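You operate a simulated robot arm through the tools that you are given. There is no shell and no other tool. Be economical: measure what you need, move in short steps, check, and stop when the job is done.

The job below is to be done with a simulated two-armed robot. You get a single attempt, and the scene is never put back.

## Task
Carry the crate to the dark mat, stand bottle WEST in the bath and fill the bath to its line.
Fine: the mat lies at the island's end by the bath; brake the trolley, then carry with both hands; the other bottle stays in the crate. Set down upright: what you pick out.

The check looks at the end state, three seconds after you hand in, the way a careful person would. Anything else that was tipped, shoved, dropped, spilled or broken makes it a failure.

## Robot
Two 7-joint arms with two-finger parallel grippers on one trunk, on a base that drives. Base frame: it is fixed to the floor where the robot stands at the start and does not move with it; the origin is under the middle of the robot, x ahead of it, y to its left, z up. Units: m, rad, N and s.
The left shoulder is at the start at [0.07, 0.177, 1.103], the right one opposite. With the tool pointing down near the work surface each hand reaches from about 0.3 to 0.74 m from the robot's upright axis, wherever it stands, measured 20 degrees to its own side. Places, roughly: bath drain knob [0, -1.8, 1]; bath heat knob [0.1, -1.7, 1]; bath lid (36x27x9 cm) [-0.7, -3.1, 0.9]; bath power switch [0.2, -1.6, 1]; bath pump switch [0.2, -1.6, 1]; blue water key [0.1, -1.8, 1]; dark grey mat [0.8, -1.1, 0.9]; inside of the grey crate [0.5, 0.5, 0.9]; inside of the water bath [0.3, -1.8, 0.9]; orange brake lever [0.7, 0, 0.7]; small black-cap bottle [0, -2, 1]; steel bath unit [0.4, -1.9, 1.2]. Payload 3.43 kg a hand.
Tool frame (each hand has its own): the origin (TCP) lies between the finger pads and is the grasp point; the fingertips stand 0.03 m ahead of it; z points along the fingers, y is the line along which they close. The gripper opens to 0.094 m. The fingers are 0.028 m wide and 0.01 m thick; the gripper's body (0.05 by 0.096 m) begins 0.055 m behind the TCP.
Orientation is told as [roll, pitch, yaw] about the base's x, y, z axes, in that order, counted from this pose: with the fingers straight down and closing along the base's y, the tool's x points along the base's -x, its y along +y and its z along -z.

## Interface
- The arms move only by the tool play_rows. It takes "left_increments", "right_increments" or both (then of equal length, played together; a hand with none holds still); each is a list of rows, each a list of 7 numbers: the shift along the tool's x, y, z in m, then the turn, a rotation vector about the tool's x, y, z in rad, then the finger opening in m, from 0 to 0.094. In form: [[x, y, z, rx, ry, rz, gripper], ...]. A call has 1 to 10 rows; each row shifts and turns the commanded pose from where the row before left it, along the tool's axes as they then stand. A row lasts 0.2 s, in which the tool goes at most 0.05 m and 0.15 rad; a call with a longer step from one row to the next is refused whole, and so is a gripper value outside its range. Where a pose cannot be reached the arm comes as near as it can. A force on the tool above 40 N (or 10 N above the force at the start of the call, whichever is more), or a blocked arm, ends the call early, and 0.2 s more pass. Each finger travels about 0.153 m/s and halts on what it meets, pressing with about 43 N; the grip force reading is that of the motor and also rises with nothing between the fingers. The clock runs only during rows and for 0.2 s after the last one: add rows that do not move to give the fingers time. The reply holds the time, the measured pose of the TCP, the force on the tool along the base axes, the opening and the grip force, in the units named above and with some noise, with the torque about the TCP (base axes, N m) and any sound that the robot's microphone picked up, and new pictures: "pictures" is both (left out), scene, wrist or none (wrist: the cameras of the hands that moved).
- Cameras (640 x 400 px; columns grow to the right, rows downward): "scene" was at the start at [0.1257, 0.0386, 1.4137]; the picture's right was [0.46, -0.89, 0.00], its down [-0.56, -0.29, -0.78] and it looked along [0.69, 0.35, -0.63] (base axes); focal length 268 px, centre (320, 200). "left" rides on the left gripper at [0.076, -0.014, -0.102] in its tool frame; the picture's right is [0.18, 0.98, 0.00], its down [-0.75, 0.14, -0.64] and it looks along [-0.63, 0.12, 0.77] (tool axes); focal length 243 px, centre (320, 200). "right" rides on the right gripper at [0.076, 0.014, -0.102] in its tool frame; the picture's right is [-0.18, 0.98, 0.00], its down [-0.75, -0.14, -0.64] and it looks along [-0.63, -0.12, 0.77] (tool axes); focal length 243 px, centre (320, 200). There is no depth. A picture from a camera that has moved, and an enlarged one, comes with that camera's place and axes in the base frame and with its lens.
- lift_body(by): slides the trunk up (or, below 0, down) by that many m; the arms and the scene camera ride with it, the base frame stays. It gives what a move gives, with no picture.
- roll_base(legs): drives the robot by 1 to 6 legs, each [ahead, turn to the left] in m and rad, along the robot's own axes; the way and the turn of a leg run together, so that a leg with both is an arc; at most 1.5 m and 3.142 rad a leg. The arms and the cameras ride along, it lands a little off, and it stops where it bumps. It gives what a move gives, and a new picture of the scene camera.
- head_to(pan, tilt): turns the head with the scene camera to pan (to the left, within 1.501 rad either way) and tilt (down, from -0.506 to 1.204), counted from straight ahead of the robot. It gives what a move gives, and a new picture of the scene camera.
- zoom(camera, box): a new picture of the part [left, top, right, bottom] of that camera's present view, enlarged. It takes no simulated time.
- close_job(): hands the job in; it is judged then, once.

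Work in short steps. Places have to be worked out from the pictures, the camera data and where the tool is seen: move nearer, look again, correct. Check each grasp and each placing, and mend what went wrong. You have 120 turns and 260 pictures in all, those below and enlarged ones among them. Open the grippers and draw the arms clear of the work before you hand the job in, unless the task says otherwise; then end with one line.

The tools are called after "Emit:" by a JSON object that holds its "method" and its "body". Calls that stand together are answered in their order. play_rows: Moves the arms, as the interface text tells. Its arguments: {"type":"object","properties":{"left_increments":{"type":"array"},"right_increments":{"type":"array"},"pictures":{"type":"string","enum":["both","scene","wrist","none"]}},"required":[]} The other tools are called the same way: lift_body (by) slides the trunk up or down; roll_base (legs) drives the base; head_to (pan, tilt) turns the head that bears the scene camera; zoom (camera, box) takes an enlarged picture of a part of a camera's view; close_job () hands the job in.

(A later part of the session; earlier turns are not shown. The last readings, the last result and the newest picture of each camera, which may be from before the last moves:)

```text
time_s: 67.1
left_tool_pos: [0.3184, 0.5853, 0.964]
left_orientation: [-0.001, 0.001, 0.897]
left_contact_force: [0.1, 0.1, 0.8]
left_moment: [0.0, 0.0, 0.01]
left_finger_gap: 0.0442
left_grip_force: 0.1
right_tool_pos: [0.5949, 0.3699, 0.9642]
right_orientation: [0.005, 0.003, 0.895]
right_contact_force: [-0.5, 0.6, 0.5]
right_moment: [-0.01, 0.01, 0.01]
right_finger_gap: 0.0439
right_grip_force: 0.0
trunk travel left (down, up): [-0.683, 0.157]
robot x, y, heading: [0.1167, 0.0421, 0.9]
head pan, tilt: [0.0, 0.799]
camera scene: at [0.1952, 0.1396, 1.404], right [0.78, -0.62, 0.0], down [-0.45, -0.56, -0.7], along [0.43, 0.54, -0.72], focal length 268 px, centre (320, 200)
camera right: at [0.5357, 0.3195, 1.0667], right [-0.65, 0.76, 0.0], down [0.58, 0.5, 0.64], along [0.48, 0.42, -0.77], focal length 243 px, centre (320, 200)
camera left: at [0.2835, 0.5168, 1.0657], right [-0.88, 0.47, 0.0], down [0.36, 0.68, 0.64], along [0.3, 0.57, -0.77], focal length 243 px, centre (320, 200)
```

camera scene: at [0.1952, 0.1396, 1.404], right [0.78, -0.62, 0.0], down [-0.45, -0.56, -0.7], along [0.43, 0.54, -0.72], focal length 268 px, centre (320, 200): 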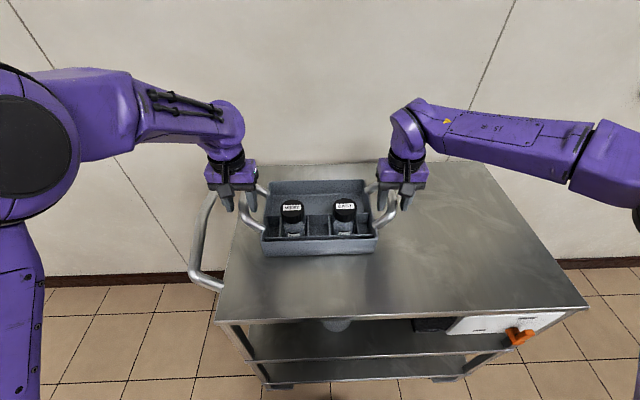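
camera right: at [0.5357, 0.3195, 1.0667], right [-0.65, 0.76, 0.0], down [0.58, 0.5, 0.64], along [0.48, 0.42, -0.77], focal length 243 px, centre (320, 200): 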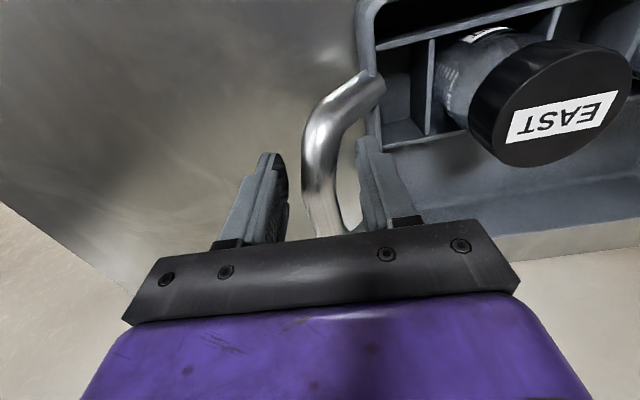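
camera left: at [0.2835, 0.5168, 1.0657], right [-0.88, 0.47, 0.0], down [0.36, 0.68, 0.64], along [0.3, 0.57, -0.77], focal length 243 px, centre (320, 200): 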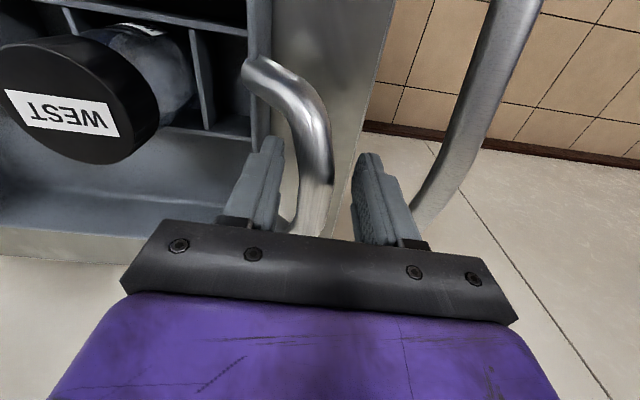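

Both bars sit centred between the fingers. I lower another 3.3 cm with force watch.

Emit:
{"method": "play_rows", "body": {"left_increments": [[0, 0, 0.011, 0, 0, 0, 0.044], [0, 0, 0.011, 0, 0, 0, 0.044], [0, 0, 0.011, 0, 0, 0, 0.044]], "right_increments": [[0, 0, 0.011, 0, 0, 0, 0.044], [0, 0, 0.011, 0, 0, 0, 0.044], [0, 0, 0.011, 0, 0, 0, 0.044]]}}

Emit:
{"method": "zoom", "body": {"camera": "scene", "box": [200, 150, 440, 270]}}

```text
time_s: 67.9
left_tool_pos: [0.3179, 0.5848, 0.9303]
left_orientation: [-0.001, 0.0, 0.897]
left_contact_force: [-0.1, 0.1, 0.6]
left_moment: [0.0, 0.03, 0.02]
left_finger_gap: 0.0439
left_grip_force: 0.1
right_tool_pos: [0.5948, 0.3687, 0.9297]
right_orientation: [0.005, 0.004, 0.897]
right_contact_force: [0.4, 0.7, -0.5]
right_moment: [-0.02, 0.01, 0.01]
right_finger_gap: 0.0439
right_grip_force: 0.1
trunk travel left (down, up): [-0.683, 0.157]
robot x, y, heading: [0.1168, 0.0336, 0.898]
head pan, tilt: [0.0, 0.799]
camera scene: at [0.1949, 0.1393, 1.404], right [0.78, -0.62, 0.0], down [-0.45, -0.56, -0.7], along [0.43, 0.54, -0.72], focal length 268 px, centre (320, 200)
camera right: at [0.5354, 0.3184, 1.0329], right [-0.65, 0.76, 0.0], down [0.58, 0.5, 0.64], along [0.48, 0.42, -0.77], focal length 243 px, centre (320, 200)
camera left: at [0.2826, 0.5165, 1.0327], right [-0.88, 0.47, 0.0], down [0.36, 0.68, 0.64], along [0.3, 0.57, -0.77], focal length 243 px, centre (320, 200)
```

scene: 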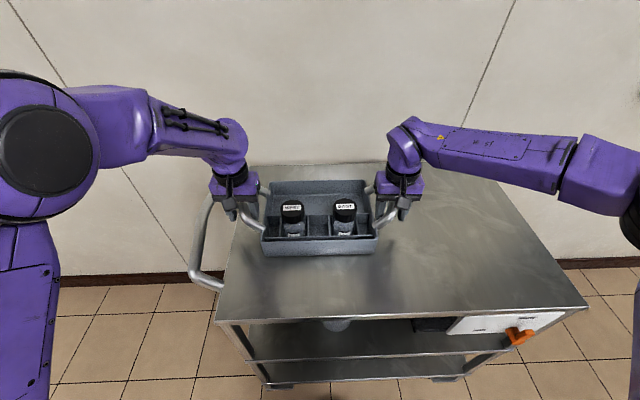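
right: 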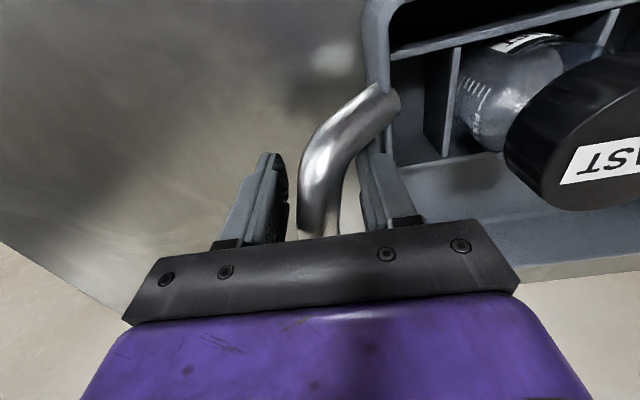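
left: 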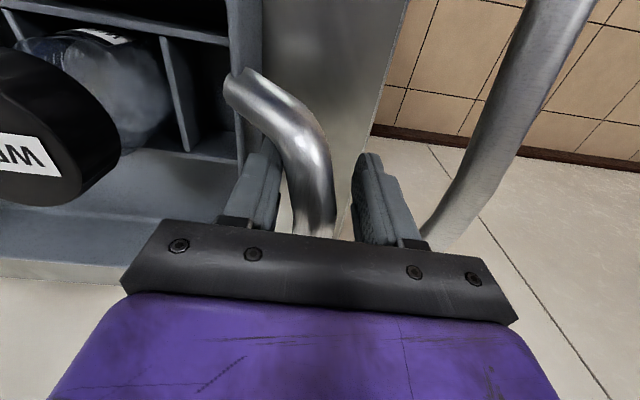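

```text
2.67 times, centred on (320, 210) of scene
camera zoom: at [0.1949, 0.1393, 1.404], right [0.78, -0.62, 0.0], down [-0.45, -0.56, -0.7], along [0.43, 0.54, -0.72], focal length 715 px, centre (320, 173)
```

zoom: 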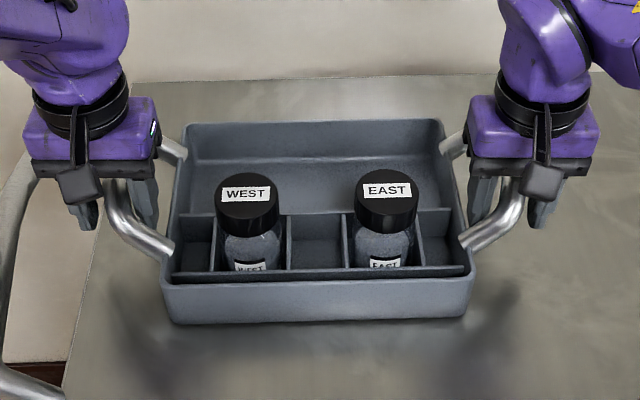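

The bars are between both finger pairs at TCP height. Closing both grippers.

Emit:
{"method": "play_rows", "body": {"left_increments": [[0, 0, 0, 0, 0, 0, 0.03], [0, 0, 0, 0, 0, 0, 0], [0, 0, 0, 0, 0, 0, 0], [0, 0, 0, 0, 0, 0, 0]], "right_increments": [[0, 0, 0, 0, 0, 0, 0.03], [0, 0, 0, 0, 0, 0, 0], [0, 0, 0, 0, 0, 0, 0], [0, 0, 0, 0, 0, 0, 0]]}}

```text
time_s: 68.9
left_tool_pos: [0.3212, 0.5832, 0.9317]
left_orientation: [-0.005, 0.001, 0.896]
left_contact_force: [29.4, -22.0, -0.1]
left_moment: [0.57, -0.05, 1.28]
left_finger_gap: 0.0313
left_grip_force: 42.8
right_tool_pos: [0.5937, 0.3701, 0.931]
right_orientation: [0.005, 0.003, 0.898]
right_contact_force: [-29.9, 22.3, 0.9]
right_moment: [-0.29, 0.19, -1.01]
right_finger_gap: 0.0314
right_grip_force: 43.0
trunk travel left (down, up): [-0.683, 0.157]
robot x, y, heading: [0.1112, 0.0388, 0.903]
head pan, tilt: [0.0, 0.799]
camera scene: at [0.1952, 0.1396, 1.4039], right [0.78, -0.62, 0.0], down [-0.45, -0.56, -0.7], along [0.43, 0.54, -0.72], focal length 268 px, centre (320, 200)
camera right: at [0.5342, 0.3191, 1.0334], right [-0.65, 0.76, 0.0], down [0.58, 0.5, 0.64], along [0.48, 0.42, -0.77], focal length 243 px, centre (320, 200)
camera left: at [0.2844, 0.5153, 1.0327], right [-0.88, 0.47, 0.0], down [0.36, 0.68, 0.64], along [0.3, 0.56, -0.77], focal length 243 px, centre (320, 200)
```

scene: 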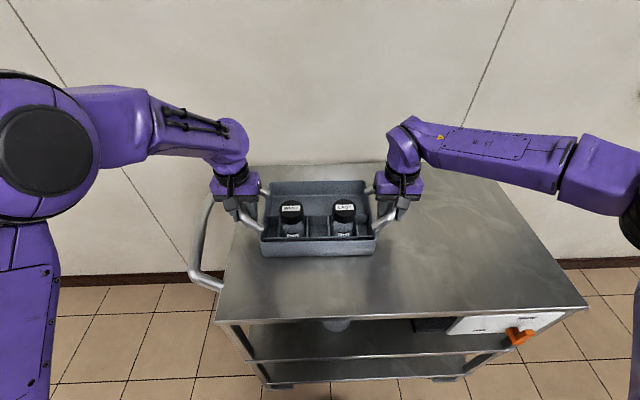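
right: 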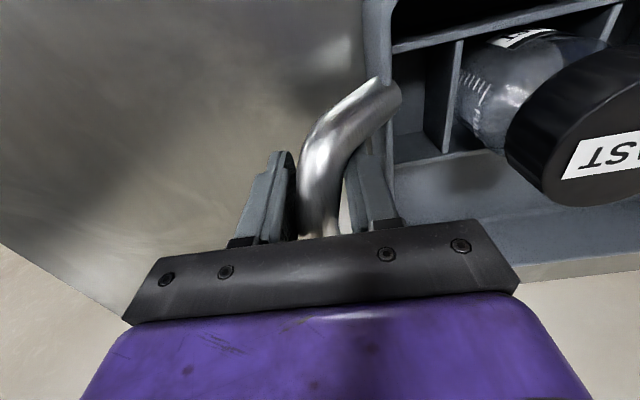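
left: 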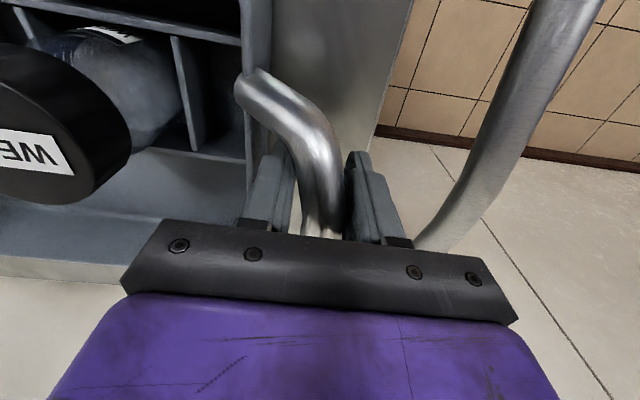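

Both are gripped (31 mm) but with about 37 N lateral tension between the hands; I move each hand 4 mm inward to relieve it.

Emit:
{"method": "play_rows", "body": {"left_increments": [[0, -0.002, 0, 0, 0, 0, 0], [0, -0.002, 0, 0, 0, 0, 0], [0, 0, 0, 0, 0, 0, 0]], "right_increments": [[0, 0.002, 0, 0, 0, 0, 0], [0, 0.002, 0, 0, 0, 0, 0], [0, 0, 0, 0, 0, 0, 0]], "pictures": "none"}}

```text
time_s: 69.7
left_tool_pos: [0.3194, 0.583, 0.931]
left_orientation: [0.005, 0.002, 0.899]
left_contact_force: [1.8, -0.7, 0.1]
left_moment: [-0.56, -0.09, 1.37]
left_finger_gap: 0.0312
left_grip_force: 43.3
right_tool_pos: [0.5948, 0.371, 0.93]
right_orientation: [0.003, 0.0, 0.893]
right_contact_force: [-1.2, -1.2, 1.7]
right_moment: [-0.21, 0.66, -1.23]
right_finger_gap: 0.031
right_grip_force: 42.9
trunk travel left (down, up): [-0.683, 0.157]
robot x, y, heading: [0.1139, 0.0359, 0.896]
head pan, tilt: [0.0, 0.799]
```

Lateral force is gone. I lift 2 cm with both hands together and check.

Emit:
{"method": "play_rows", "body": {"left_increments": [[0, 0, -0.005, 0, 0, 0, 0], [0, 0, -0.005, 0, 0, 0, 0], [0, 0, -0.01, 0, 0, 0, 0], [0, 0, 0, 0, 0, 0, 0]], "right_increments": [[0, 0, -0.005, 0, 0, 0, 0], [0, 0, -0.005, 0, 0, 0, 0], [0, 0, -0.01, 0, 0, 0, 0], [0, 0, 0, 0, 0, 0, 0]], "pictures": "scene"}}

```text
time_s: 70.7
left_tool_pos: [0.3205, 0.5832, 0.9512]
left_orientation: [0.004, 0.002, 0.898]
left_contact_force: [-18.1, 14.2, -3.7]
left_moment: [-0.79, -0.1, 1.09]
left_finger_gap: 0.0311
left_grip_force: 43.5
right_tool_pos: [0.5947, 0.3705, 0.9508]
right_orientation: [0.001, 0.002, 0.896]
right_contact_force: [19.3, -13.7, -3.9]
right_moment: [0.73, 0.09, -1.24]
right_finger_gap: 0.0312
right_grip_force: 42.7
trunk travel left (down, up): [-0.683, 0.157]
robot x, y, heading: [0.1116, 0.0375, 0.897]
head pan, tilt: [0.0, 0.799]
camera scene: at [0.1958, 0.1403, 1.4038], right [0.78, -0.62, 0.0], down [-0.45, -0.56, -0.7], along [0.43, 0.54, -0.72], focal length 268 px, centre (320, 200)
```

scene: 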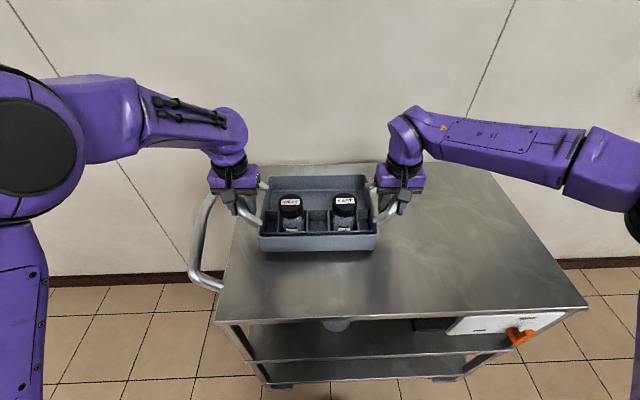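

Lifted: each hand bears about 4 N. I relieve the slight squeeze, then raise the trunk 0.12 m for clearance.

Emit:
{"method": "play_rows", "body": {"left_increments": [[0, 0.002, 0, 0, 0, 0, 0], [0, 0, 0, 0, 0, 0, 0]], "right_increments": [[0, -0.0015, 0, 0, 0, 0, 0], [0, 0, 0, 0, 0, 0, 0]], "pictures": "none"}}

Emit:
{"method": "lift_body", "body": {"by": 0.12}}

Emit:
{"method": "roll_base", "body": {"legs": [[-0.3, 0]]}}

```text
time_s: 71.3
left_tool_pos: [0.3207, 0.584, 0.9514]
left_orientation: [0.0, 0.002, 0.899]
left_contact_force: [-11.8, 8.4, -2.8]
left_moment: [-0.7, -0.09, 1.12]
left_finger_gap: 0.0314
left_grip_force: 42.8
right_tool_pos: [0.5941, 0.371, 0.9504]
right_orientation: [0.004, 0.004, 0.898]
right_contact_force: [10.5, -8.6, -5.1]
right_moment: [0.57, -0.01, -1.15]
right_finger_gap: 0.0313
right_grip_force: 43.3
trunk travel left (down, up): [-0.683, 0.157]
robot x, y, heading: [0.1135, 0.0363, 0.9]
head pan, tilt: [0.0, 0.799]
```

```text
time_s: 72.8
left_tool_pos: [0.3204, 0.5836, 1.0707]
left_orientation: [0.0, 0.002, 0.896]
left_contact_force: [-3.8, 4.9, -3.8]
left_moment: [-0.03, -0.36, 1.28]
left_finger_gap: 0.0312
left_grip_force: 43.0
right_tool_pos: [0.5944, 0.3714, 1.0699]
right_orientation: [0.003, 0.004, 0.895]
right_contact_force: [4.3, -4.7, -3.3]
right_moment: [0.08, 0.5, -1.11]
right_finger_gap: 0.0314
right_grip_force: 42.9
trunk travel left (down, up): [-0.803, 0.037]
robot x, y, heading: [0.1143, 0.0375, 0.892]
head pan, tilt: [0.0, 0.799]
```

```text
time_s: 74.9
left_tool_pos: [0.1353, 0.3524, 1.0706]
left_orientation: [0.0, 0.002, 0.898]
left_contact_force: [0.1, 0.7, -4.4]
left_moment: [-0.17, -0.19, 1.21]
left_finger_gap: 0.0314
left_grip_force: 43.4
right_tool_pos: [0.4087, 0.1388, 1.0699]
right_orientation: [0.003, 0.003, 0.899]
right_contact_force: [0.5, 1.1, -4.0]
right_moment: [0.16, 0.25, -1.13]
right_finger_gap: 0.0312
right_grip_force: 42.9
trunk travel left (down, up): [-0.803, 0.037]
robot x, y, heading: [-0.0729, -0.1974, 0.897]
head pan, tilt: [0.0, 0.799]
camera scene: at [0.0108, -0.0917, 1.5236], right [0.78, -0.62, 0.0], down [-0.45, -0.56, -0.7], along [0.43, 0.54, -0.72], focal length 268 px, centre (320, 200)
```

scene: 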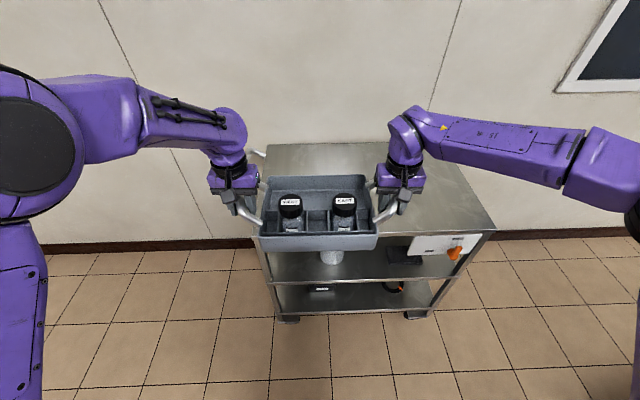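

The crate is level and stable. I turn right toward the island (heading ≈ −0.64) and look.

Emit:
{"method": "roll_base", "body": {"legs": [[0, -1.537]]}}

```text
time_s: 79.0
left_tool_pos: [0.4835, -0.3793, 1.0711]
left_orientation: [0.002, 0.001, -0.632]
left_contact_force: [-3.2, -2.5, -3.9]
left_moment: [-0.16, 0.15, 1.19]
left_finger_gap: 0.0312
left_grip_force: 42.6
right_tool_pos: [0.2818, -0.6621, 1.0706]
right_orientation: [0.004, 0.004, -0.63]
right_contact_force: [2.1, 2.4, -4.0]
right_moment: [0.3, -0.14, -1.13]
right_finger_gap: 0.0314
right_grip_force: 42.9
trunk travel left (down, up): [-0.803, 0.037]
robot x, y, heading: [-0.0713, -0.1955, -0.629]
head pan, tilt: [0.0, 0.799]
camera scene: at [0.0341, -0.2746, 1.5239], right [-0.59, -0.81, 0.0], down [-0.58, 0.42, -0.7], along [0.56, -0.41, -0.72], focal length 268 px, centre (320, 200)
```

scene: 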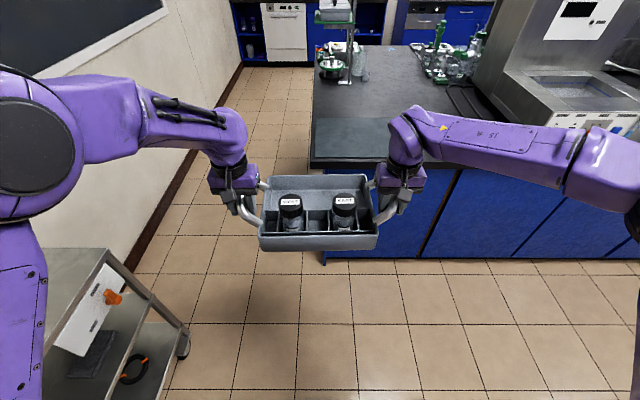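

I'm aligned with the island; the mat spans roughly forward 0.955–1.256 m and lateral 0–0.37 m to the right. I zoom to confirm, and shift the base right by ≈0.18 m with a turn–drive–turn.

Emit:
{"method": "roll_base", "body": {"legs": [[0, -0.876], [0.234, 0], [0, 0.876]]}}

Emit:
{"method": "head_to", "body": {"pan": 0, "tilt": 0.65}}

```text
time_s: 85.3
left_tool_pos: [0.4989, -0.6111, 1.071]
left_orientation: [0.001, 0.003, -0.633]
left_contact_force: [-3.2, -4.9, -3.9]
left_moment: [-0.17, 0.19, 1.23]
left_finger_gap: 0.0314
left_grip_force: 42.8
right_tool_pos: [0.2963, -0.8937, 1.0693]
right_orientation: [0.003, 0.003, -0.63]
right_contact_force: [2.3, 4.6, -4.4]
right_moment: [0.28, -0.15, -1.21]
right_finger_gap: 0.0316
right_grip_force: 43.0
trunk travel left (down, up): [-0.803, 0.037]
robot x, y, heading: [-0.0601, -0.4281, -0.628]
head pan, tilt: [0.0, 0.799]
camera scene: at [0.0488, -0.5062, 1.5239], right [-0.59, -0.81, 0.0], down [-0.58, 0.42, -0.7], along [0.56, -0.41, -0.72], focal length 268 px, centre (320, 200)
```

scene: 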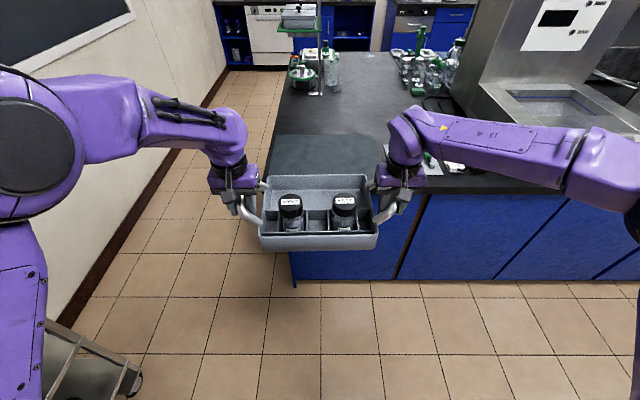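

```text
time_s: 86.0
left_tool_pos: [0.4989, -0.6111, 1.0695]
left_orientation: [-0.002, 0.002, -0.629]
left_contact_force: [-1.2, -1.9, -4.7]
left_moment: [-0.26, 0.18, 1.39]
left_finger_gap: 0.0313
left_grip_force: 42.8
right_tool_pos: [0.2957, -0.8931, 1.0716]
right_orientation: [0.005, 0.003, -0.635]
right_contact_force: [0.3, 1.7, -3.1]
right_moment: [0.36, -0.19, -1.36]
right_finger_gap: 0.0312
right_grip_force: 43.0
trunk travel left (down, up): [-0.803, 0.037]
robot x, y, heading: [-0.0597, -0.4248, -0.63]
head pan, tilt: [0.0, 0.649]
camera scene: at [0.0543, -0.5092, 1.5364], right [-0.59, -0.81, 0.0], down [-0.49, 0.36, -0.8], along [0.64, -0.47, -0.61], focal length 268 px, centre (320, 200)
```

scene: 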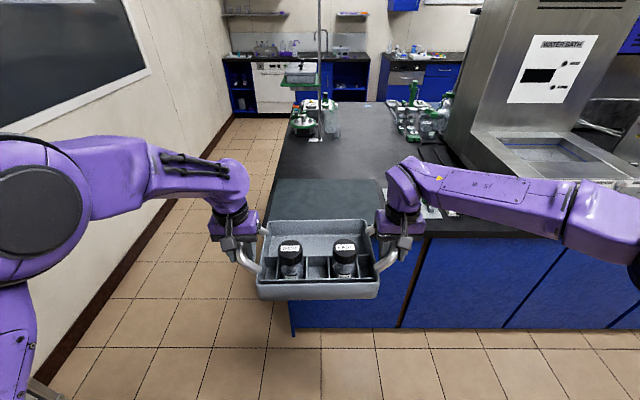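

Emit:
{"method": "zoom", "body": {"camera": "scene", "box": [240, 140, 480, 260]}}

```text
2.67 times, centred on (360, 200) of scene
camera zoom: at [0.0543, -0.5092, 1.5364], right [-0.59, -0.81, 0.0], down [-0.49, 0.36, -0.8], along [0.64, -0.47, -0.61], focal length 715 px, centre (213, 200)
```

zoom: 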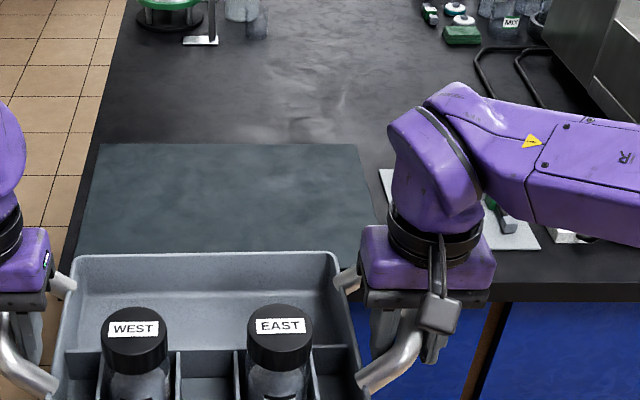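

The mat's centre is about 0.38 m ahead of the crate's centre and 0.03 m to the right. I drive there with a slight angle.

Emit:
{"method": "roll_base", "body": {"legs": [[0, -0.074], [0.37, 0], [0, 0.074]]}}

Emit:
{"method": "zoom", "body": {"camera": "scene", "box": [200, 150, 460, 310]}}

```text
time_s: 89.2
left_tool_pos: [0.7767, -0.8514, 1.072]
left_orientation: [0.0, 0.002, -0.631]
left_contact_force: [0.6, 0.0, -3.0]
left_moment: [-0.22, 0.26, 1.24]
left_finger_gap: 0.0314
left_grip_force: 43.1
right_tool_pos: [0.575, -1.1332, 1.0695]
right_orientation: [0.007, 0.002, -0.633]
right_contact_force: [-0.9, -0.6, -3.1]
right_moment: [0.28, -0.28, -1.13]
right_finger_gap: 0.0313
right_grip_force: 43.6
trunk travel left (down, up): [-0.803, 0.037]
robot x, y, heading: [0.223, -0.668, -0.627]
head pan, tilt: [0.0, 0.649]
camera scene: at [0.3317, -0.7509, 1.5366], right [-0.59, -0.81, 0.0], down [-0.49, 0.36, -0.8], along [0.64, -0.47, -0.6], focal length 268 px, centre (320, 200)
```

scene: 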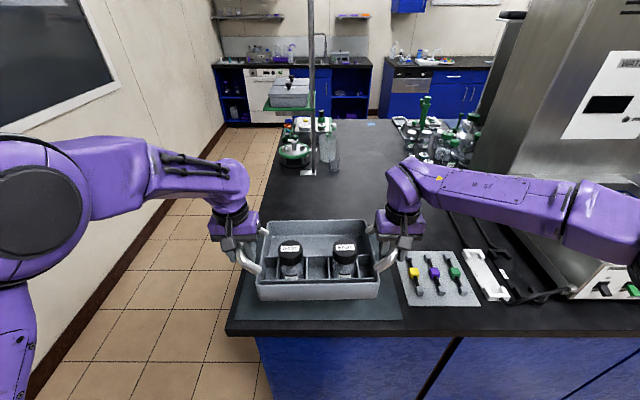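

```text
2.46 times, centred on (330, 230) of scene
camera zoom: at [0.3317, -0.7509, 1.5366], right [-0.59, -0.81, 0.0], down [-0.49, 0.36, -0.8], along [0.64, -0.47, -0.6], focal length 660 px, centre (295, 126)
```

zoom: 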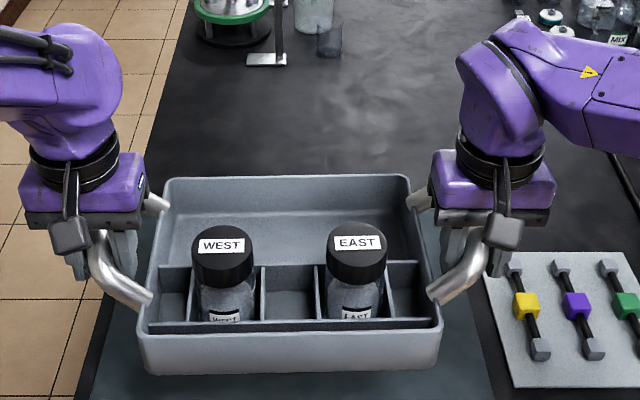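

The crate is laterally centred but should sit ≈5 cm farther in. I drive 5 cm forward.

Emit:
{"method": "roll_base", "body": {"legs": [[0.05, 0]]}}

```text
time_s: 90.2
left_tool_pos: [0.8124, -0.8737, 1.0775]
left_orientation: [-0.001, -0.011, -0.63]
left_contact_force: [0.2, -0.8, -3.0]
left_moment: [-0.32, 0.22, 1.39]
left_finger_gap: 0.0313
left_grip_force: 43.0
right_tool_pos: [0.6103, -1.1562, 1.0759]
right_orientation: [0.002, -0.007, -0.631]
right_contact_force: [-1.2, 0.7, -4.3]
right_moment: [0.2, -0.13, -1.11]
right_finger_gap: 0.0313
right_grip_force: 43.1
trunk travel left (down, up): [-0.803, 0.037]
robot x, y, heading: [0.2643, -0.6971, -0.635]
head pan, tilt: [0.0, 0.649]
camera scene: at [0.3691, -0.7725, 1.5373], right [-0.59, -0.81, 0.0], down [-0.48, 0.35, -0.8], along [0.65, -0.47, -0.6], focal length 268 px, centre (320, 200)
```

scene: 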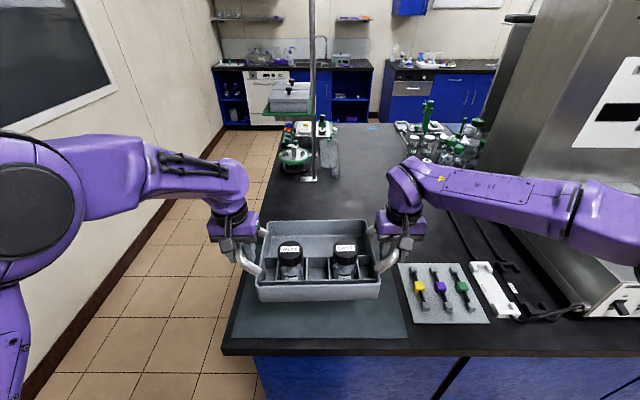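

The crate is centred over the mat now. I lower the trunk 6 cm, then continue in small steps feeling for contact.

Emit:
{"method": "lift_body", "body": {"by": -0.06}}

Emit:
{"method": "play_rows", "body": {"left_increments": [[0, 0, 0.005, 0, 0, 0, 0], [0, 0, 0.005, 0, 0, 0, 0], [0, 0, 0, 0, 0, 0, 0]], "right_increments": [[0, 0, 0.005, 0, 0, 0, 0], [0, 0, 0.005, 0, 0, 0, 0], [0, 0, 0, 0, 0, 0, 0]], "pictures": "scene"}}

```text
time_s: 91.2
left_tool_pos: [0.8184, -0.878, 1.0128]
left_orientation: [-0.001, -0.002, -0.631]
left_contact_force: [-0.1, -0.5, -4.1]
left_moment: [-0.32, 0.05, 1.28]
left_finger_gap: 0.0313
left_grip_force: 43.0
right_tool_pos: [0.6172, -1.1608, 1.011]
right_orientation: [0.002, 0.002, -0.631]
right_contact_force: [1.5, 0.8, -3.5]
right_moment: [0.41, -0.04, -1.17]
right_finger_gap: 0.0316
right_grip_force: 42.7
trunk travel left (down, up): [-0.743, 0.097]
robot x, y, heading: [0.2702, -0.6958, -0.628]
head pan, tilt: [0.0, 0.649]
```

```text
time_s: 92.0
left_tool_pos: [0.8183, -0.8769, 1.0046]
left_orientation: [0.001, -0.005, -0.63]
left_contact_force: [-0.8, -0.2, -3.1]
left_moment: [-0.14, 0.25, 1.15]
left_finger_gap: 0.0312
left_grip_force: 43.3
right_tool_pos: [0.616, -1.1594, 1.0031]
right_orientation: [0.004, -0.003, -0.632]
right_contact_force: [0.1, -0.2, -3.7]
right_moment: [0.19, -0.17, -1.17]
right_finger_gap: 0.0316
right_grip_force: 43.8
trunk travel left (down, up): [-0.743, 0.097]
robot x, y, heading: [0.2645, -0.6967, -0.631]
head pan, tilt: [0.0, 0.649]
camera scene: at [0.3759, -0.7778, 1.4766], right [-0.59, -0.81, 0.0], down [-0.49, 0.36, -0.8], along [0.64, -0.47, -0.6], focal length 268 px, centre (320, 200)
```

scene: 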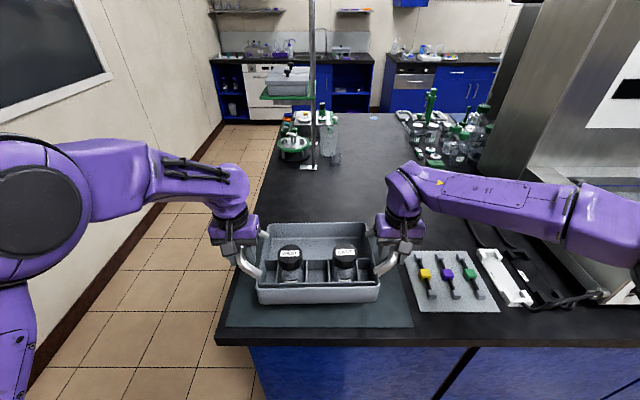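

Good placement, still in the air (≈3.5 N per hand). I keep lowering in 4 mm steps.

Emit:
{"method": "play_rows", "body": {"left_increments": [[0, 0, 0.004, 0, 0, 0, 0], [0, 0, 0.004, 0, 0, 0, 0], [0, 0, 0.004, 0, 0, 0, 0], [0, 0, 0, 0, 0, 0, 0]], "right_increments": [[0, 0, 0.004, 0, 0, 0, 0], [0, 0, 0.004, 0, 0, 0, 0], [0, 0, 0.004, 0, 0, 0, 0], [0, 0, 0, 0, 0, 0, 0]], "pictures": "none"}}

```text
time_s: 93.0
left_tool_pos: [0.818, -0.8775, 0.9914]
left_orientation: [-0.001, -0.003, -0.628]
left_contact_force: [-0.9, -2.2, -4.9]
left_moment: [-0.28, -0.22, 1.22]
left_finger_gap: 0.0315
left_grip_force: 43.4
right_tool_pos: [0.6146, -1.1596, 0.9914]
right_orientation: [0.004, 0.001, -0.633]
right_contact_force: [-0.1, 0.8, -2.8]
right_moment: [0.62, -0.01, -1.2]
right_finger_gap: 0.0313
right_grip_force: 42.8
trunk travel left (down, up): [-0.743, 0.097]
robot x, y, heading: [0.2675, -0.6963, -0.625]
head pan, tilt: [0.0, 0.649]
```

Emit:
{"method": "play_rows", "body": {"left_increments": [[0, 0, 0.003, 0, 0, 0, 0], [0, 0, 0.003, 0, 0, 0, 0], [0, 0, 0, 0, 0, 0, 0]], "right_increments": [[0, 0, 0.003, 0, 0, 0, 0], [0, 0, 0.003, 0, 0, 0, 0], [0, 0, 0, 0, 0, 0, 0]], "pictures": "none"}}

Emit:
{"method": "play_rows", "body": {"left_increments": [[0, 0, 0.003, 0, 0, 0, 0], [0, 0, 0, 0, 0, 0, 0]], "right_increments": [[0, 0, 0.003, 0, 0, 0, 0], [0, 0, 0, 0, 0, 0, 0]], "pictures": "scene"}}

```text
time_s: 93.8
left_tool_pos: [0.8174, -0.8782, 0.9848]
left_orientation: [-0.001, -0.003, -0.629]
left_contact_force: [-0.7, -1.6, -3.7]
left_moment: [-0.1, 0.62, 1.27]
left_finger_gap: 0.0313
left_grip_force: 42.7
right_tool_pos: [0.6166, -1.1592, 0.9845]
right_orientation: [0.003, -0.001, -0.632]
right_contact_force: [0.7, 1.7, -5.7]
right_moment: [-0.17, -0.33, -1.11]
right_finger_gap: 0.0313
right_grip_force: 43.1
trunk travel left (down, up): [-0.743, 0.097]
robot x, y, heading: [0.2644, -0.6979, -0.63]
head pan, tilt: [0.0, 0.649]
```

```text
time_s: 94.4
left_tool_pos: [0.8172, -0.8777, 0.9827]
left_orientation: [-0.001, -0.004, -0.63]
left_contact_force: [-1.1, -1.6, -4.2]
left_moment: [-0.18, -0.04, 1.17]
left_finger_gap: 0.0313
left_grip_force: 43.0
right_tool_pos: [0.615, -1.1601, 0.9815]
right_orientation: [0.005, 0.002, -0.632]
right_contact_force: [1.2, 1.5, -3.6]
right_moment: [0.38, -0.1, -1.16]
right_finger_gap: 0.0317
right_grip_force: 42.8
trunk travel left (down, up): [-0.743, 0.097]
robot x, y, heading: [0.2644, -0.6969, -0.629]
head pan, tilt: [0.0, 0.649]
camera scene: at [0.3766, -0.7783, 1.4765], right [-0.59, -0.81, 0.0], down [-0.49, 0.36, -0.8], along [0.64, -0.47, -0.61], focal length 268 px, centre (320, 200)
```

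scene: 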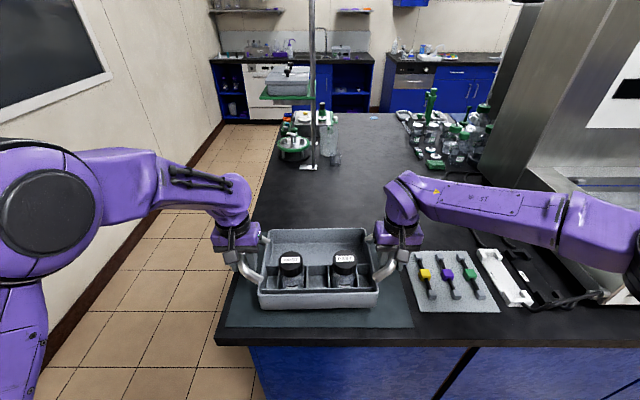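

Still hanging. Continuing down with 2.5 mm steps, and watching the load.

Emit:
{"method": "play_rows", "body": {"left_increments": [[0, 0, 0.0025, 0, 0, 0, 0], [0, 0, 0.0025, 0, 0, 0, 0], [0, 0, 0.0025, 0, 0, 0, 0], [0, 0, 0, 0, 0, 0, 0]], "right_increments": [[0, 0, 0.0025, 0, 0, 0, 0], [0, 0, 0.0025, 0, 0, 0, 0], [0, 0, 0.0025, 0, 0, 0, 0], [0, 0, 0, 0, 0, 0, 0]], "pictures": "none"}}

Emit:
{"method": "play_rows", "body": {"left_increments": [[0, 0, 0.0025, 0, 0, 0, 0], [0, 0, 0.0025, 0, 0, 0, 0], [0, 0, 0, 0, 0, 0, 0]], "right_increments": [[0, 0, 0.0025, 0, 0, 0, 0], [0, 0, 0.0025, 0, 0, 0, 0], [0, 0, 0, 0, 0, 0, 0]], "pictures": "none"}}

```text
time_s: 95.4
left_tool_pos: [0.8173, -0.8779, 0.9752]
left_orientation: [-0.002, -0.004, -0.631]
left_contact_force: [-0.4, -1.6, -3.6]
left_moment: [-0.24, 0.01, 1.21]
left_finger_gap: 0.0314
left_grip_force: 43.2
right_tool_pos: [0.6158, -1.1604, 0.9744]
right_orientation: [0.004, 0.001, -0.632]
right_contact_force: [1.0, 2.7, -4.3]
right_moment: [0.42, -0.05, -1.06]
right_finger_gap: 0.0313
right_grip_force: 42.7
trunk travel left (down, up): [-0.743, 0.097]
robot x, y, heading: [0.2699, -0.696, -0.63]
head pan, tilt: [0.0, 0.649]
```

```text
time_s: 96.2
left_tool_pos: [0.8169, -0.8766, 0.97]
left_orientation: [-0.001, -0.004, -0.627]
left_contact_force: [0.6, -0.5, -4.2]
left_moment: [-0.31, 0.14, 1.29]
left_finger_gap: 0.0314
left_grip_force: 42.8
right_tool_pos: [0.6164, -1.1595, 0.97]
right_orientation: [0.003, 0.0, -0.634]
right_contact_force: [-1.0, -0.7, -4.3]
right_moment: [0.28, -0.08, -1.08]
right_finger_gap: 0.0312
right_grip_force: 42.8
trunk travel left (down, up): [-0.743, 0.097]
robot x, y, heading: [0.2643, -0.6953, -0.627]
head pan, tilt: [0.0, 0.649]
```

Emit:
{"method": "play_rows", "body": {"left_increments": [[0, 0, 0.003, 0, 0, 0, 0], [0, 0, 0.003, 0, 0, 0, 0], [0, 0, 0.003, 0, 0, 0, 0], [0, 0, 0, 0, 0, 0, 0]], "right_increments": [[0, 0, 0.003, 0, 0, 0, 0], [0, 0, 0.003, 0, 0, 0, 0], [0, 0, 0.003, 0, 0, 0, 0], [0, 0, 0, 0, 0, 0, 0]], "pictures": "none"}}

Emit:
{"method": "zoom", "body": {"camera": "scene", "box": [210, 220, 430, 350]}}

```text
time_s: 97.2
left_tool_pos: [0.8176, -0.8768, 0.9626]
left_orientation: [-0.001, -0.002, -0.631]
left_contact_force: [1.7, 2.2, -5.6]
left_moment: [-0.22, -0.01, 1.14]
left_finger_gap: 0.0314
left_grip_force: 42.8
right_tool_pos: [0.6161, -1.1596, 0.9602]
right_orientation: [0.004, 0.0, -0.633]
right_contact_force: [-1.9, -2.1, -3.6]
right_moment: [0.48, -0.14, -1.22]
right_finger_gap: 0.0314
right_grip_force: 42.3
trunk travel left (down, up): [-0.743, 0.097]
robot x, y, heading: [0.2685, -0.6896, -0.633]
head pan, tilt: [0.0, 0.649]
```

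```text
2.91 times, centred on (320, 285) of scene
camera zoom: at [0.3766, -0.7783, 1.4764], right [-0.59, -0.81, 0.0], down [-0.49, 0.36, -0.8], along [0.64, -0.47, -0.61], focal length 780 px, centre (320, -47)
```

zoom: 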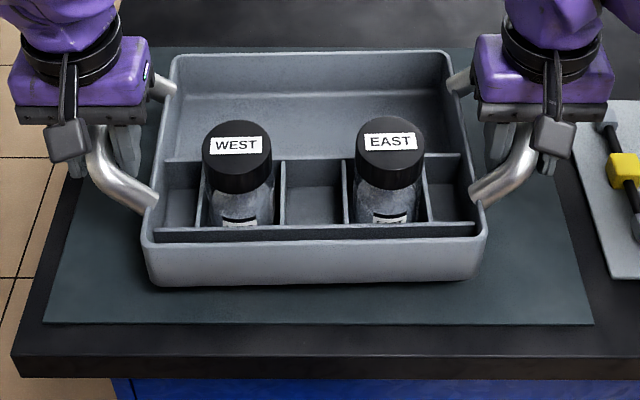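

Very close now by the shadow. Continue gently.

Emit:
{"method": "play_rows", "body": {"left_increments": [[0, 0, 0.003, 0, 0, 0, 0], [0, 0, 0.003, 0, 0, 0, 0], [0, 0, 0, 0, 0, 0, 0]], "right_increments": [[0, 0, 0.003, 0, 0, 0, 0], [0, 0, 0.003, 0, 0, 0, 0], [0, 0, 0, 0, 0, 0, 0]], "pictures": "none"}}

Emit:
{"method": "play_rows", "body": {"left_increments": [[0, 0, 0.003, 0, 0, 0, 0], [0, 0, 0.003, 0, 0, 0, 0], [0, 0, 0, 0, 0, 0, 0]], "right_increments": [[0, 0, 0.003, 0, 0, 0, 0], [0, 0, 0.003, 0, 0, 0, 0], [0, 0, 0, 0, 0, 0, 0]], "pictures": "none"}}

Emit:
{"method": "zoom", "body": {"camera": "scene", "box": [210, 220, 430, 350]}}

```text
time_s: 98.0
left_tool_pos: [0.8174, -0.8771, 0.9553]
left_orientation: [0.0, -0.003, -0.631]
left_contact_force: [1.4, 1.3, -3.3]
left_moment: [-0.24, 0.27, 1.3]
left_finger_gap: 0.0314
left_grip_force: 43.4
right_tool_pos: [0.6164, -1.1604, 0.9556]
right_orientation: [0.003, 0.0, -0.631]
right_contact_force: [-1.5, -1.0, -4.4]
right_moment: [0.2, -0.18, -1.04]
right_finger_gap: 0.0313
right_grip_force: 42.9
trunk travel left (down, up): [-0.743, 0.097]
robot x, y, heading: [0.2632, -0.6927, -0.635]
head pan, tilt: [0.0, 0.649]
```

```text
time_s: 98.8
left_tool_pos: [0.8179, -0.8762, 0.9492]
left_orientation: [-0.002, -0.003, -0.629]
left_contact_force: [0.6, 1.1, -4.8]
left_moment: [-0.09, 0.23, 1.11]
left_finger_gap: 0.0312
left_grip_force: 43.1
right_tool_pos: [0.6156, -1.1596, 0.9482]
right_orientation: [0.003, 0.0, -0.631]
right_contact_force: [-0.4, -1.2, -3.7]
right_moment: [0.27, -0.27, -1.21]
right_finger_gap: 0.0312
right_grip_force: 43.0
trunk travel left (down, up): [-0.743, 0.097]
robot x, y, heading: [0.2623, -0.6954, -0.629]
head pan, tilt: [0.0, 0.649]
```

```text
2.91 times, centred on (320, 285) of scene
camera zoom: at [0.3766, -0.7783, 1.4765], right [-0.59, -0.81, 0.0], down [-0.49, 0.36, -0.8], along [0.64, -0.47, -0.61], focal length 780 px, centre (320, -47)
```

zoom: 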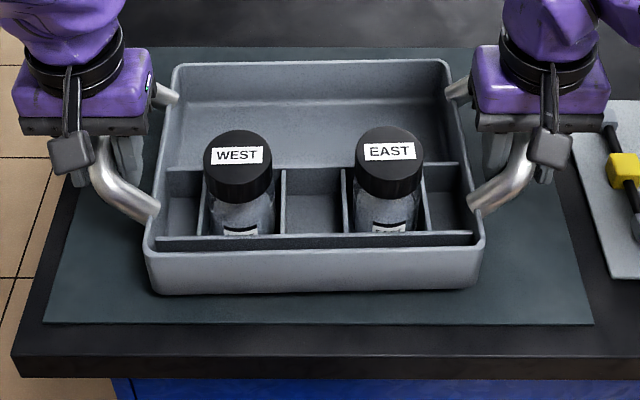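

Emit:
{"method": "play_rows", "body": {"left_increments": [[0, 0, 0.003, 0, 0, 0, 0], [0, 0, 0.003, 0, 0, 0, 0], [0, 0, 0, 0, 0, 0, 0]], "right_increments": [[0, 0, 0.003, 0, 0, 0, 0], [0, 0, 0.003, 0, 0, 0, 0], [0, 0, 0, 0, 0, 0, 0]], "pictures": "none"}}

Emit:
{"method": "play_rows", "body": {"left_increments": [[0, 0, 0.003, 0, 0, 0, 0], [0, 0, 0, 0, 0, 0, 0]], "right_increments": [[0, 0, 0.003, 0, 0, 0, 0], [0, 0, 0, 0, 0, 0, 0]], "pictures": "none"}}

Emit:
{"method": "play_rows", "body": {"left_increments": [[0, 0, 0.003, 0, 0, 0, 0], [0, 0, 0, 0, 0, 0, 0]], "right_increments": [[0, 0, 0.003, 0, 0, 0, 0], [0, 0, 0, 0, 0, 0, 0]], "pictures": "none"}}

```text
time_s: 99.6
left_tool_pos: [0.8187, -0.8775, 0.9423]
left_orientation: [0.0, -0.003, -0.628]
left_contact_force: [3.2, 5.2, -2.4]
left_moment: [-0.25, 0.58, 1.22]
left_finger_gap: 0.031
left_grip_force: 42.5
right_tool_pos: [0.6158, -1.1588, 0.9437]
right_orientation: [0.003, -0.001, -0.631]
right_contact_force: [-3.1, -3.7, -5.6]
right_moment: [0.0, -0.36, -1.18]
right_finger_gap: 0.0313
right_grip_force: 42.4
trunk travel left (down, up): [-0.743, 0.097]
robot x, y, heading: [0.2645, -0.6965, -0.629]
head pan, tilt: [0.0, 0.649]
```

```text
time_s: 100.2
left_tool_pos: [0.8169, -0.8774, 0.9399]
left_orientation: [-0.001, -0.004, -0.629]
left_contact_force: [5.1, 6.1, -3.6]
left_moment: [-0.29, 0.02, 1.26]
left_finger_gap: 0.0311
left_grip_force: 42.9
right_tool_pos: [0.6154, -1.1586, 0.9398]
right_orientation: [0.003, 0.001, -0.633]
right_contact_force: [-4.3, -5.1, -2.8]
right_moment: [0.48, -0.11, -1.1]
right_finger_gap: 0.0311
right_grip_force: 43.2
trunk travel left (down, up): [-0.743, 0.097]
robot x, y, heading: [0.2646, -0.6969, -0.625]
head pan, tilt: [0.0, 0.649]
```

```text
time_s: 100.8
left_tool_pos: [0.8175, -0.8772, 0.9366]
left_orientation: [-0.001, -0.003, -0.631]
left_contact_force: [4.9, 7.0, -3.7]
left_moment: [-0.25, 0.36, 1.18]
left_finger_gap: 0.0314
left_grip_force: 43.1
right_tool_pos: [0.6158, -1.1595, 0.9362]
right_orientation: [0.004, 0.0, -0.633]
right_contact_force: [-5.3, -7.7, -3.9]
right_moment: [0.26, -0.26, -1.2]
right_finger_gap: 0.0312
right_grip_force: 43.3
trunk travel left (down, up): [-0.743, 0.097]
robot x, y, heading: [0.2643, -0.6954, -0.631]
head pan, tilt: [0.0, 0.649]
```

Emit:
{"method": "play_rows", "body": {"left_increments": [[0, 0, 0.003, 0, 0, 0, 0], [0, 0, 0.003, 0, 0, 0, 0], [0, 0, 0, 0, 0, 0, 0]], "right_increments": [[0, 0, 0.003, 0, 0, 0, 0], [0, 0, 0.003, 0, 0, 0, 0], [0, 0, 0, 0, 0, 0, 0]], "pictures": "scene"}}

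Emit:
{"method": "zoom", "body": {"camera": "scene", "box": [210, 220, 430, 350]}}

```text
time_s: 101.6
left_tool_pos: [0.8177, -0.8766, 0.9351]
left_orientation: [-0.001, -0.013, -0.628]
left_contact_force: [11.1, 7.1, 27.6]
left_moment: [0.05, 0.75, 1.09]
left_finger_gap: 0.0308
left_grip_force: 42.9
right_tool_pos: [0.6152, -1.1585, 0.9349]
right_orientation: [0.004, -0.009, -0.634]
right_contact_force: [2.8, -19.2, 19.6]
right_moment: [1.1, 0.44, -1.12]
right_finger_gap: 0.0311
right_grip_force: 43.7
trunk travel left (down, up): [-0.743, 0.097]
robot x, y, heading: [0.267, -0.6984, -0.631]
head pan, tilt: [0.0, 0.649]
camera scene: at [0.3734, -0.7769, 1.4776], right [-0.59, -0.81, 0.0], down [-0.49, 0.36, -0.8], along [0.64, -0.47, -0.6], focal length 268 px, centre (320, 200)
```

scene: 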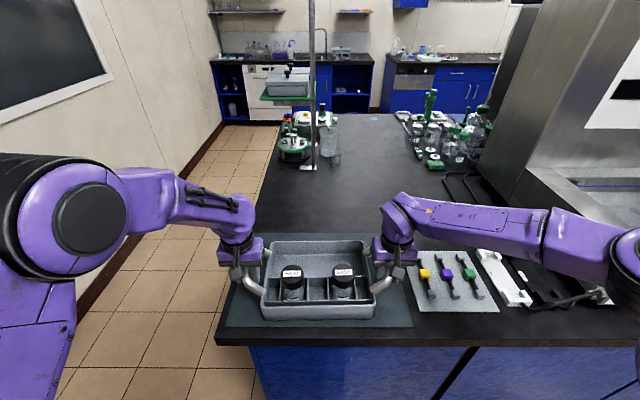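

```text
2.91 times, centred on (320, 285) of scene
camera zoom: at [0.3734, -0.7769, 1.4776], right [-0.59, -0.81, 0.0], down [-0.49, 0.36, -0.8], along [0.64, -0.47, -0.6], focal length 780 px, centre (320, -47)
```

zoom: 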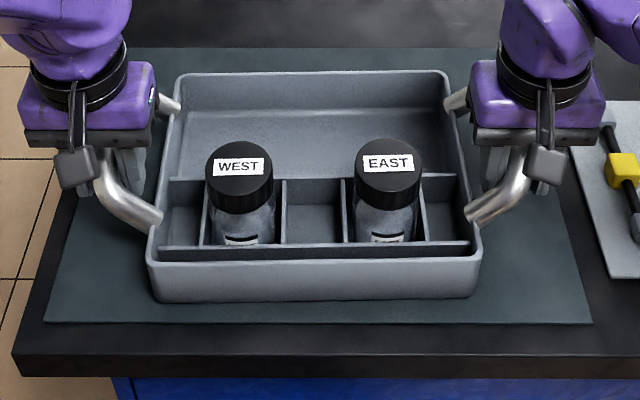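

Contact: both hands now feel upward force, so the crate stands on the mat (inside it all around). I relax by 2 mm, open the fingers and lift clear.

Emit:
{"method": "play_rows", "body": {"left_increments": [[0, 0, -0.002, 0, 0, 0, 0], [0, 0, -0.001, 0, 0, 0, 0], [0, 0, 0, 0, 0, 0, 0.031], [0, 0, 0, 0, 0, 0, 0.04], [0, 0, 0, 0, 0, 0, 0.044]], "right_increments": [[0, 0, -0.002, 0, 0, 0, 0], [0, 0, -0.001, 0, 0, 0, 0], [0, 0, 0, 0, 0, 0, 0.031], [0, 0, 0, 0, 0, 0, 0.04], [0, 0, 0, 0, 0, 0, 0.044]], "pictures": "wrist"}}

```text
time_s: 102.8
left_tool_pos: [0.8166, -0.877, 0.9351]
left_orientation: [0.001, -0.003, -0.63]
left_contact_force: [0.6, -0.2, -0.4]
left_moment: [0.01, 0.01, 0.0]
left_finger_gap: 0.0441
left_grip_force: 0.0
right_tool_pos: [0.6157, -1.1571, 0.9333]
right_orientation: [0.004, 0.0, -0.633]
right_contact_force: [0.3, -0.2, 0.2]
right_moment: [-0.02, 0.02, -0.04]
right_finger_gap: 0.0439
right_grip_force: 0.1
trunk travel left (down, up): [-0.743, 0.097]
robot x, y, heading: [0.2641, -0.6973, -0.628]
head pan, tilt: [0.0, 0.649]
camera right: at [0.5601, -1.1012, 1.0365], right [0.73, 0.68, 0.0], down [0.52, -0.56, 0.64], along [0.44, -0.47, -0.77], focal length 243 px, centre (320, 200)
camera left: at [0.7475, -0.8434, 1.0358], right [0.43, 0.9, 0.0], down [0.69, -0.33, 0.64], along [0.58, -0.28, -0.76], focal length 243 px, centre (320, 200)
```

right: 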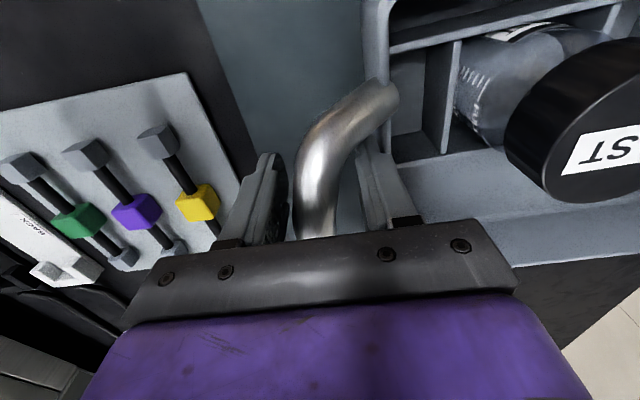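
left: 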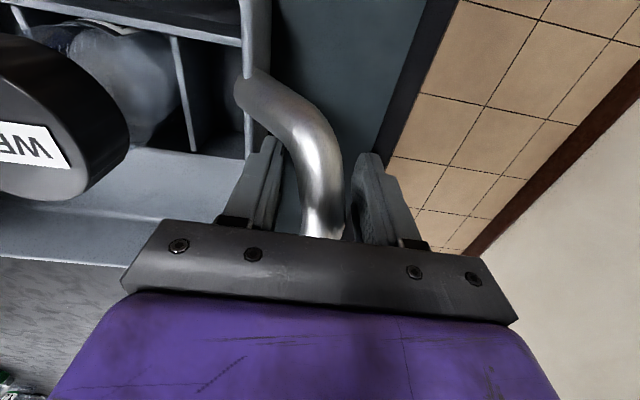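

Free of contact. I lift both hands straight up 12 cm.

Emit:
{"method": "play_rows", "body": {"left_increments": [[0, 0, -0.02, 0, 0, 0, 0.044], [0, 0, -0.04, 0, 0, 0, 0.044], [0, 0, -0.04, 0, 0, 0, 0.044], [0, 0, -0.04, 0, 0, 0, 0.06]], "right_increments": [[0, 0, -0.02, 0, 0, 0, 0.044], [0, 0, -0.04, 0, 0, 0, 0.044], [0, 0, -0.04, 0, 0, 0, 0.044], [0, 0, -0.04, 0, 0, 0, 0.06]]}}

Emit:
{"method": "zoom", "body": {"camera": "scene", "box": [210, 220, 430, 350]}}

```text
time_s: 103.8
left_tool_pos: [0.8144, -0.8751, 1.0754]
left_orientation: [-0.001, -0.006, -0.631]
left_contact_force: [-0.6, 0.6, 0.1]
left_moment: [0.02, -0.02, 0.01]
left_finger_gap: 0.0598
left_grip_force: 0.1
right_tool_pos: [0.6128, -1.1579, 1.0751]
right_orientation: [0.003, -0.003, -0.632]
right_contact_force: [0.4, -0.4, -0.4]
right_moment: [-0.03, -0.02, 0.03]
right_finger_gap: 0.0599
right_grip_force: 0.0
trunk travel left (down, up): [-0.743, 0.097]
robot x, y, heading: [0.2669, -0.6931, -0.625]
head pan, tilt: [0.0, 0.649]
camera scene: at [0.3743, -0.7761, 1.4767], right [-0.59, -0.81, 0.0], down [-0.49, 0.36, -0.8], along [0.64, -0.47, -0.6], focal length 268 px, centre (320, 200)
camera right: at [0.5586, -1.102, 1.1782], right [0.73, 0.68, 0.0], down [0.52, -0.56, 0.64], along [0.44, -0.47, -0.77], focal length 243 px, centre (320, 200)
camera left: at [0.7462, -0.8418, 1.1766], right [0.43, 0.9, 0.0], down [0.69, -0.33, 0.65], along [0.58, -0.28, -0.76], focal length 243 px, centre (320, 200)
```

scene: 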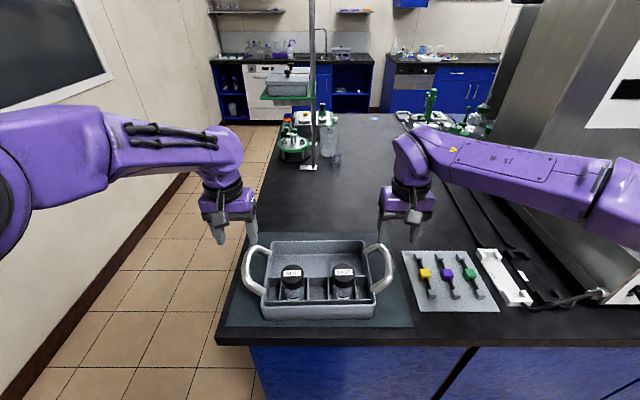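
right: 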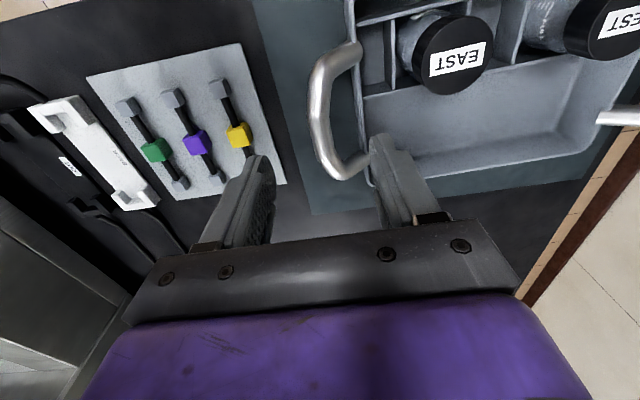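
left: 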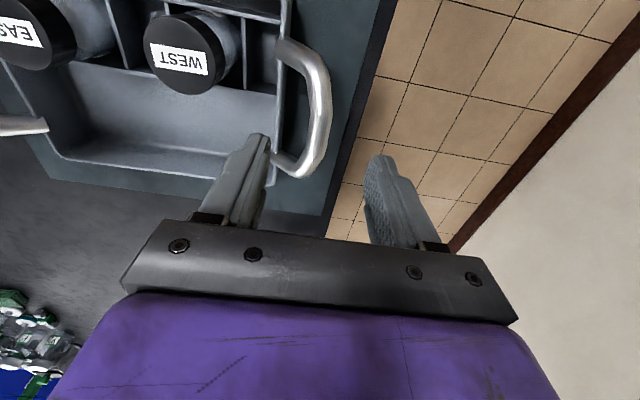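

```text
2.91 times, centred on (320, 285) of scene
camera zoom: at [0.3743, -0.7761, 1.4767], right [-0.59, -0.81, 0.0], down [-0.49, 0.36, -0.8], along [0.64, -0.47, -0.6], focal length 780 px, centre (320, -47)
```

zoom: 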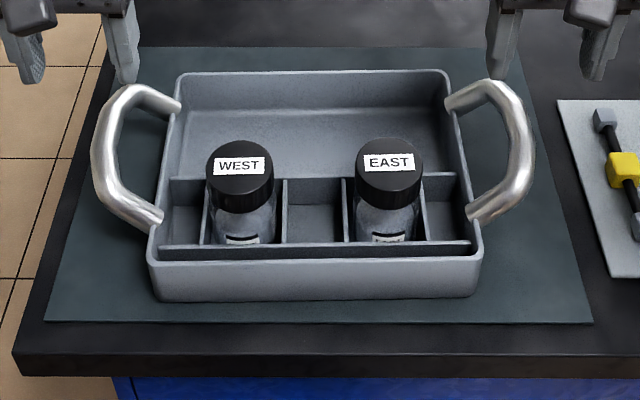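

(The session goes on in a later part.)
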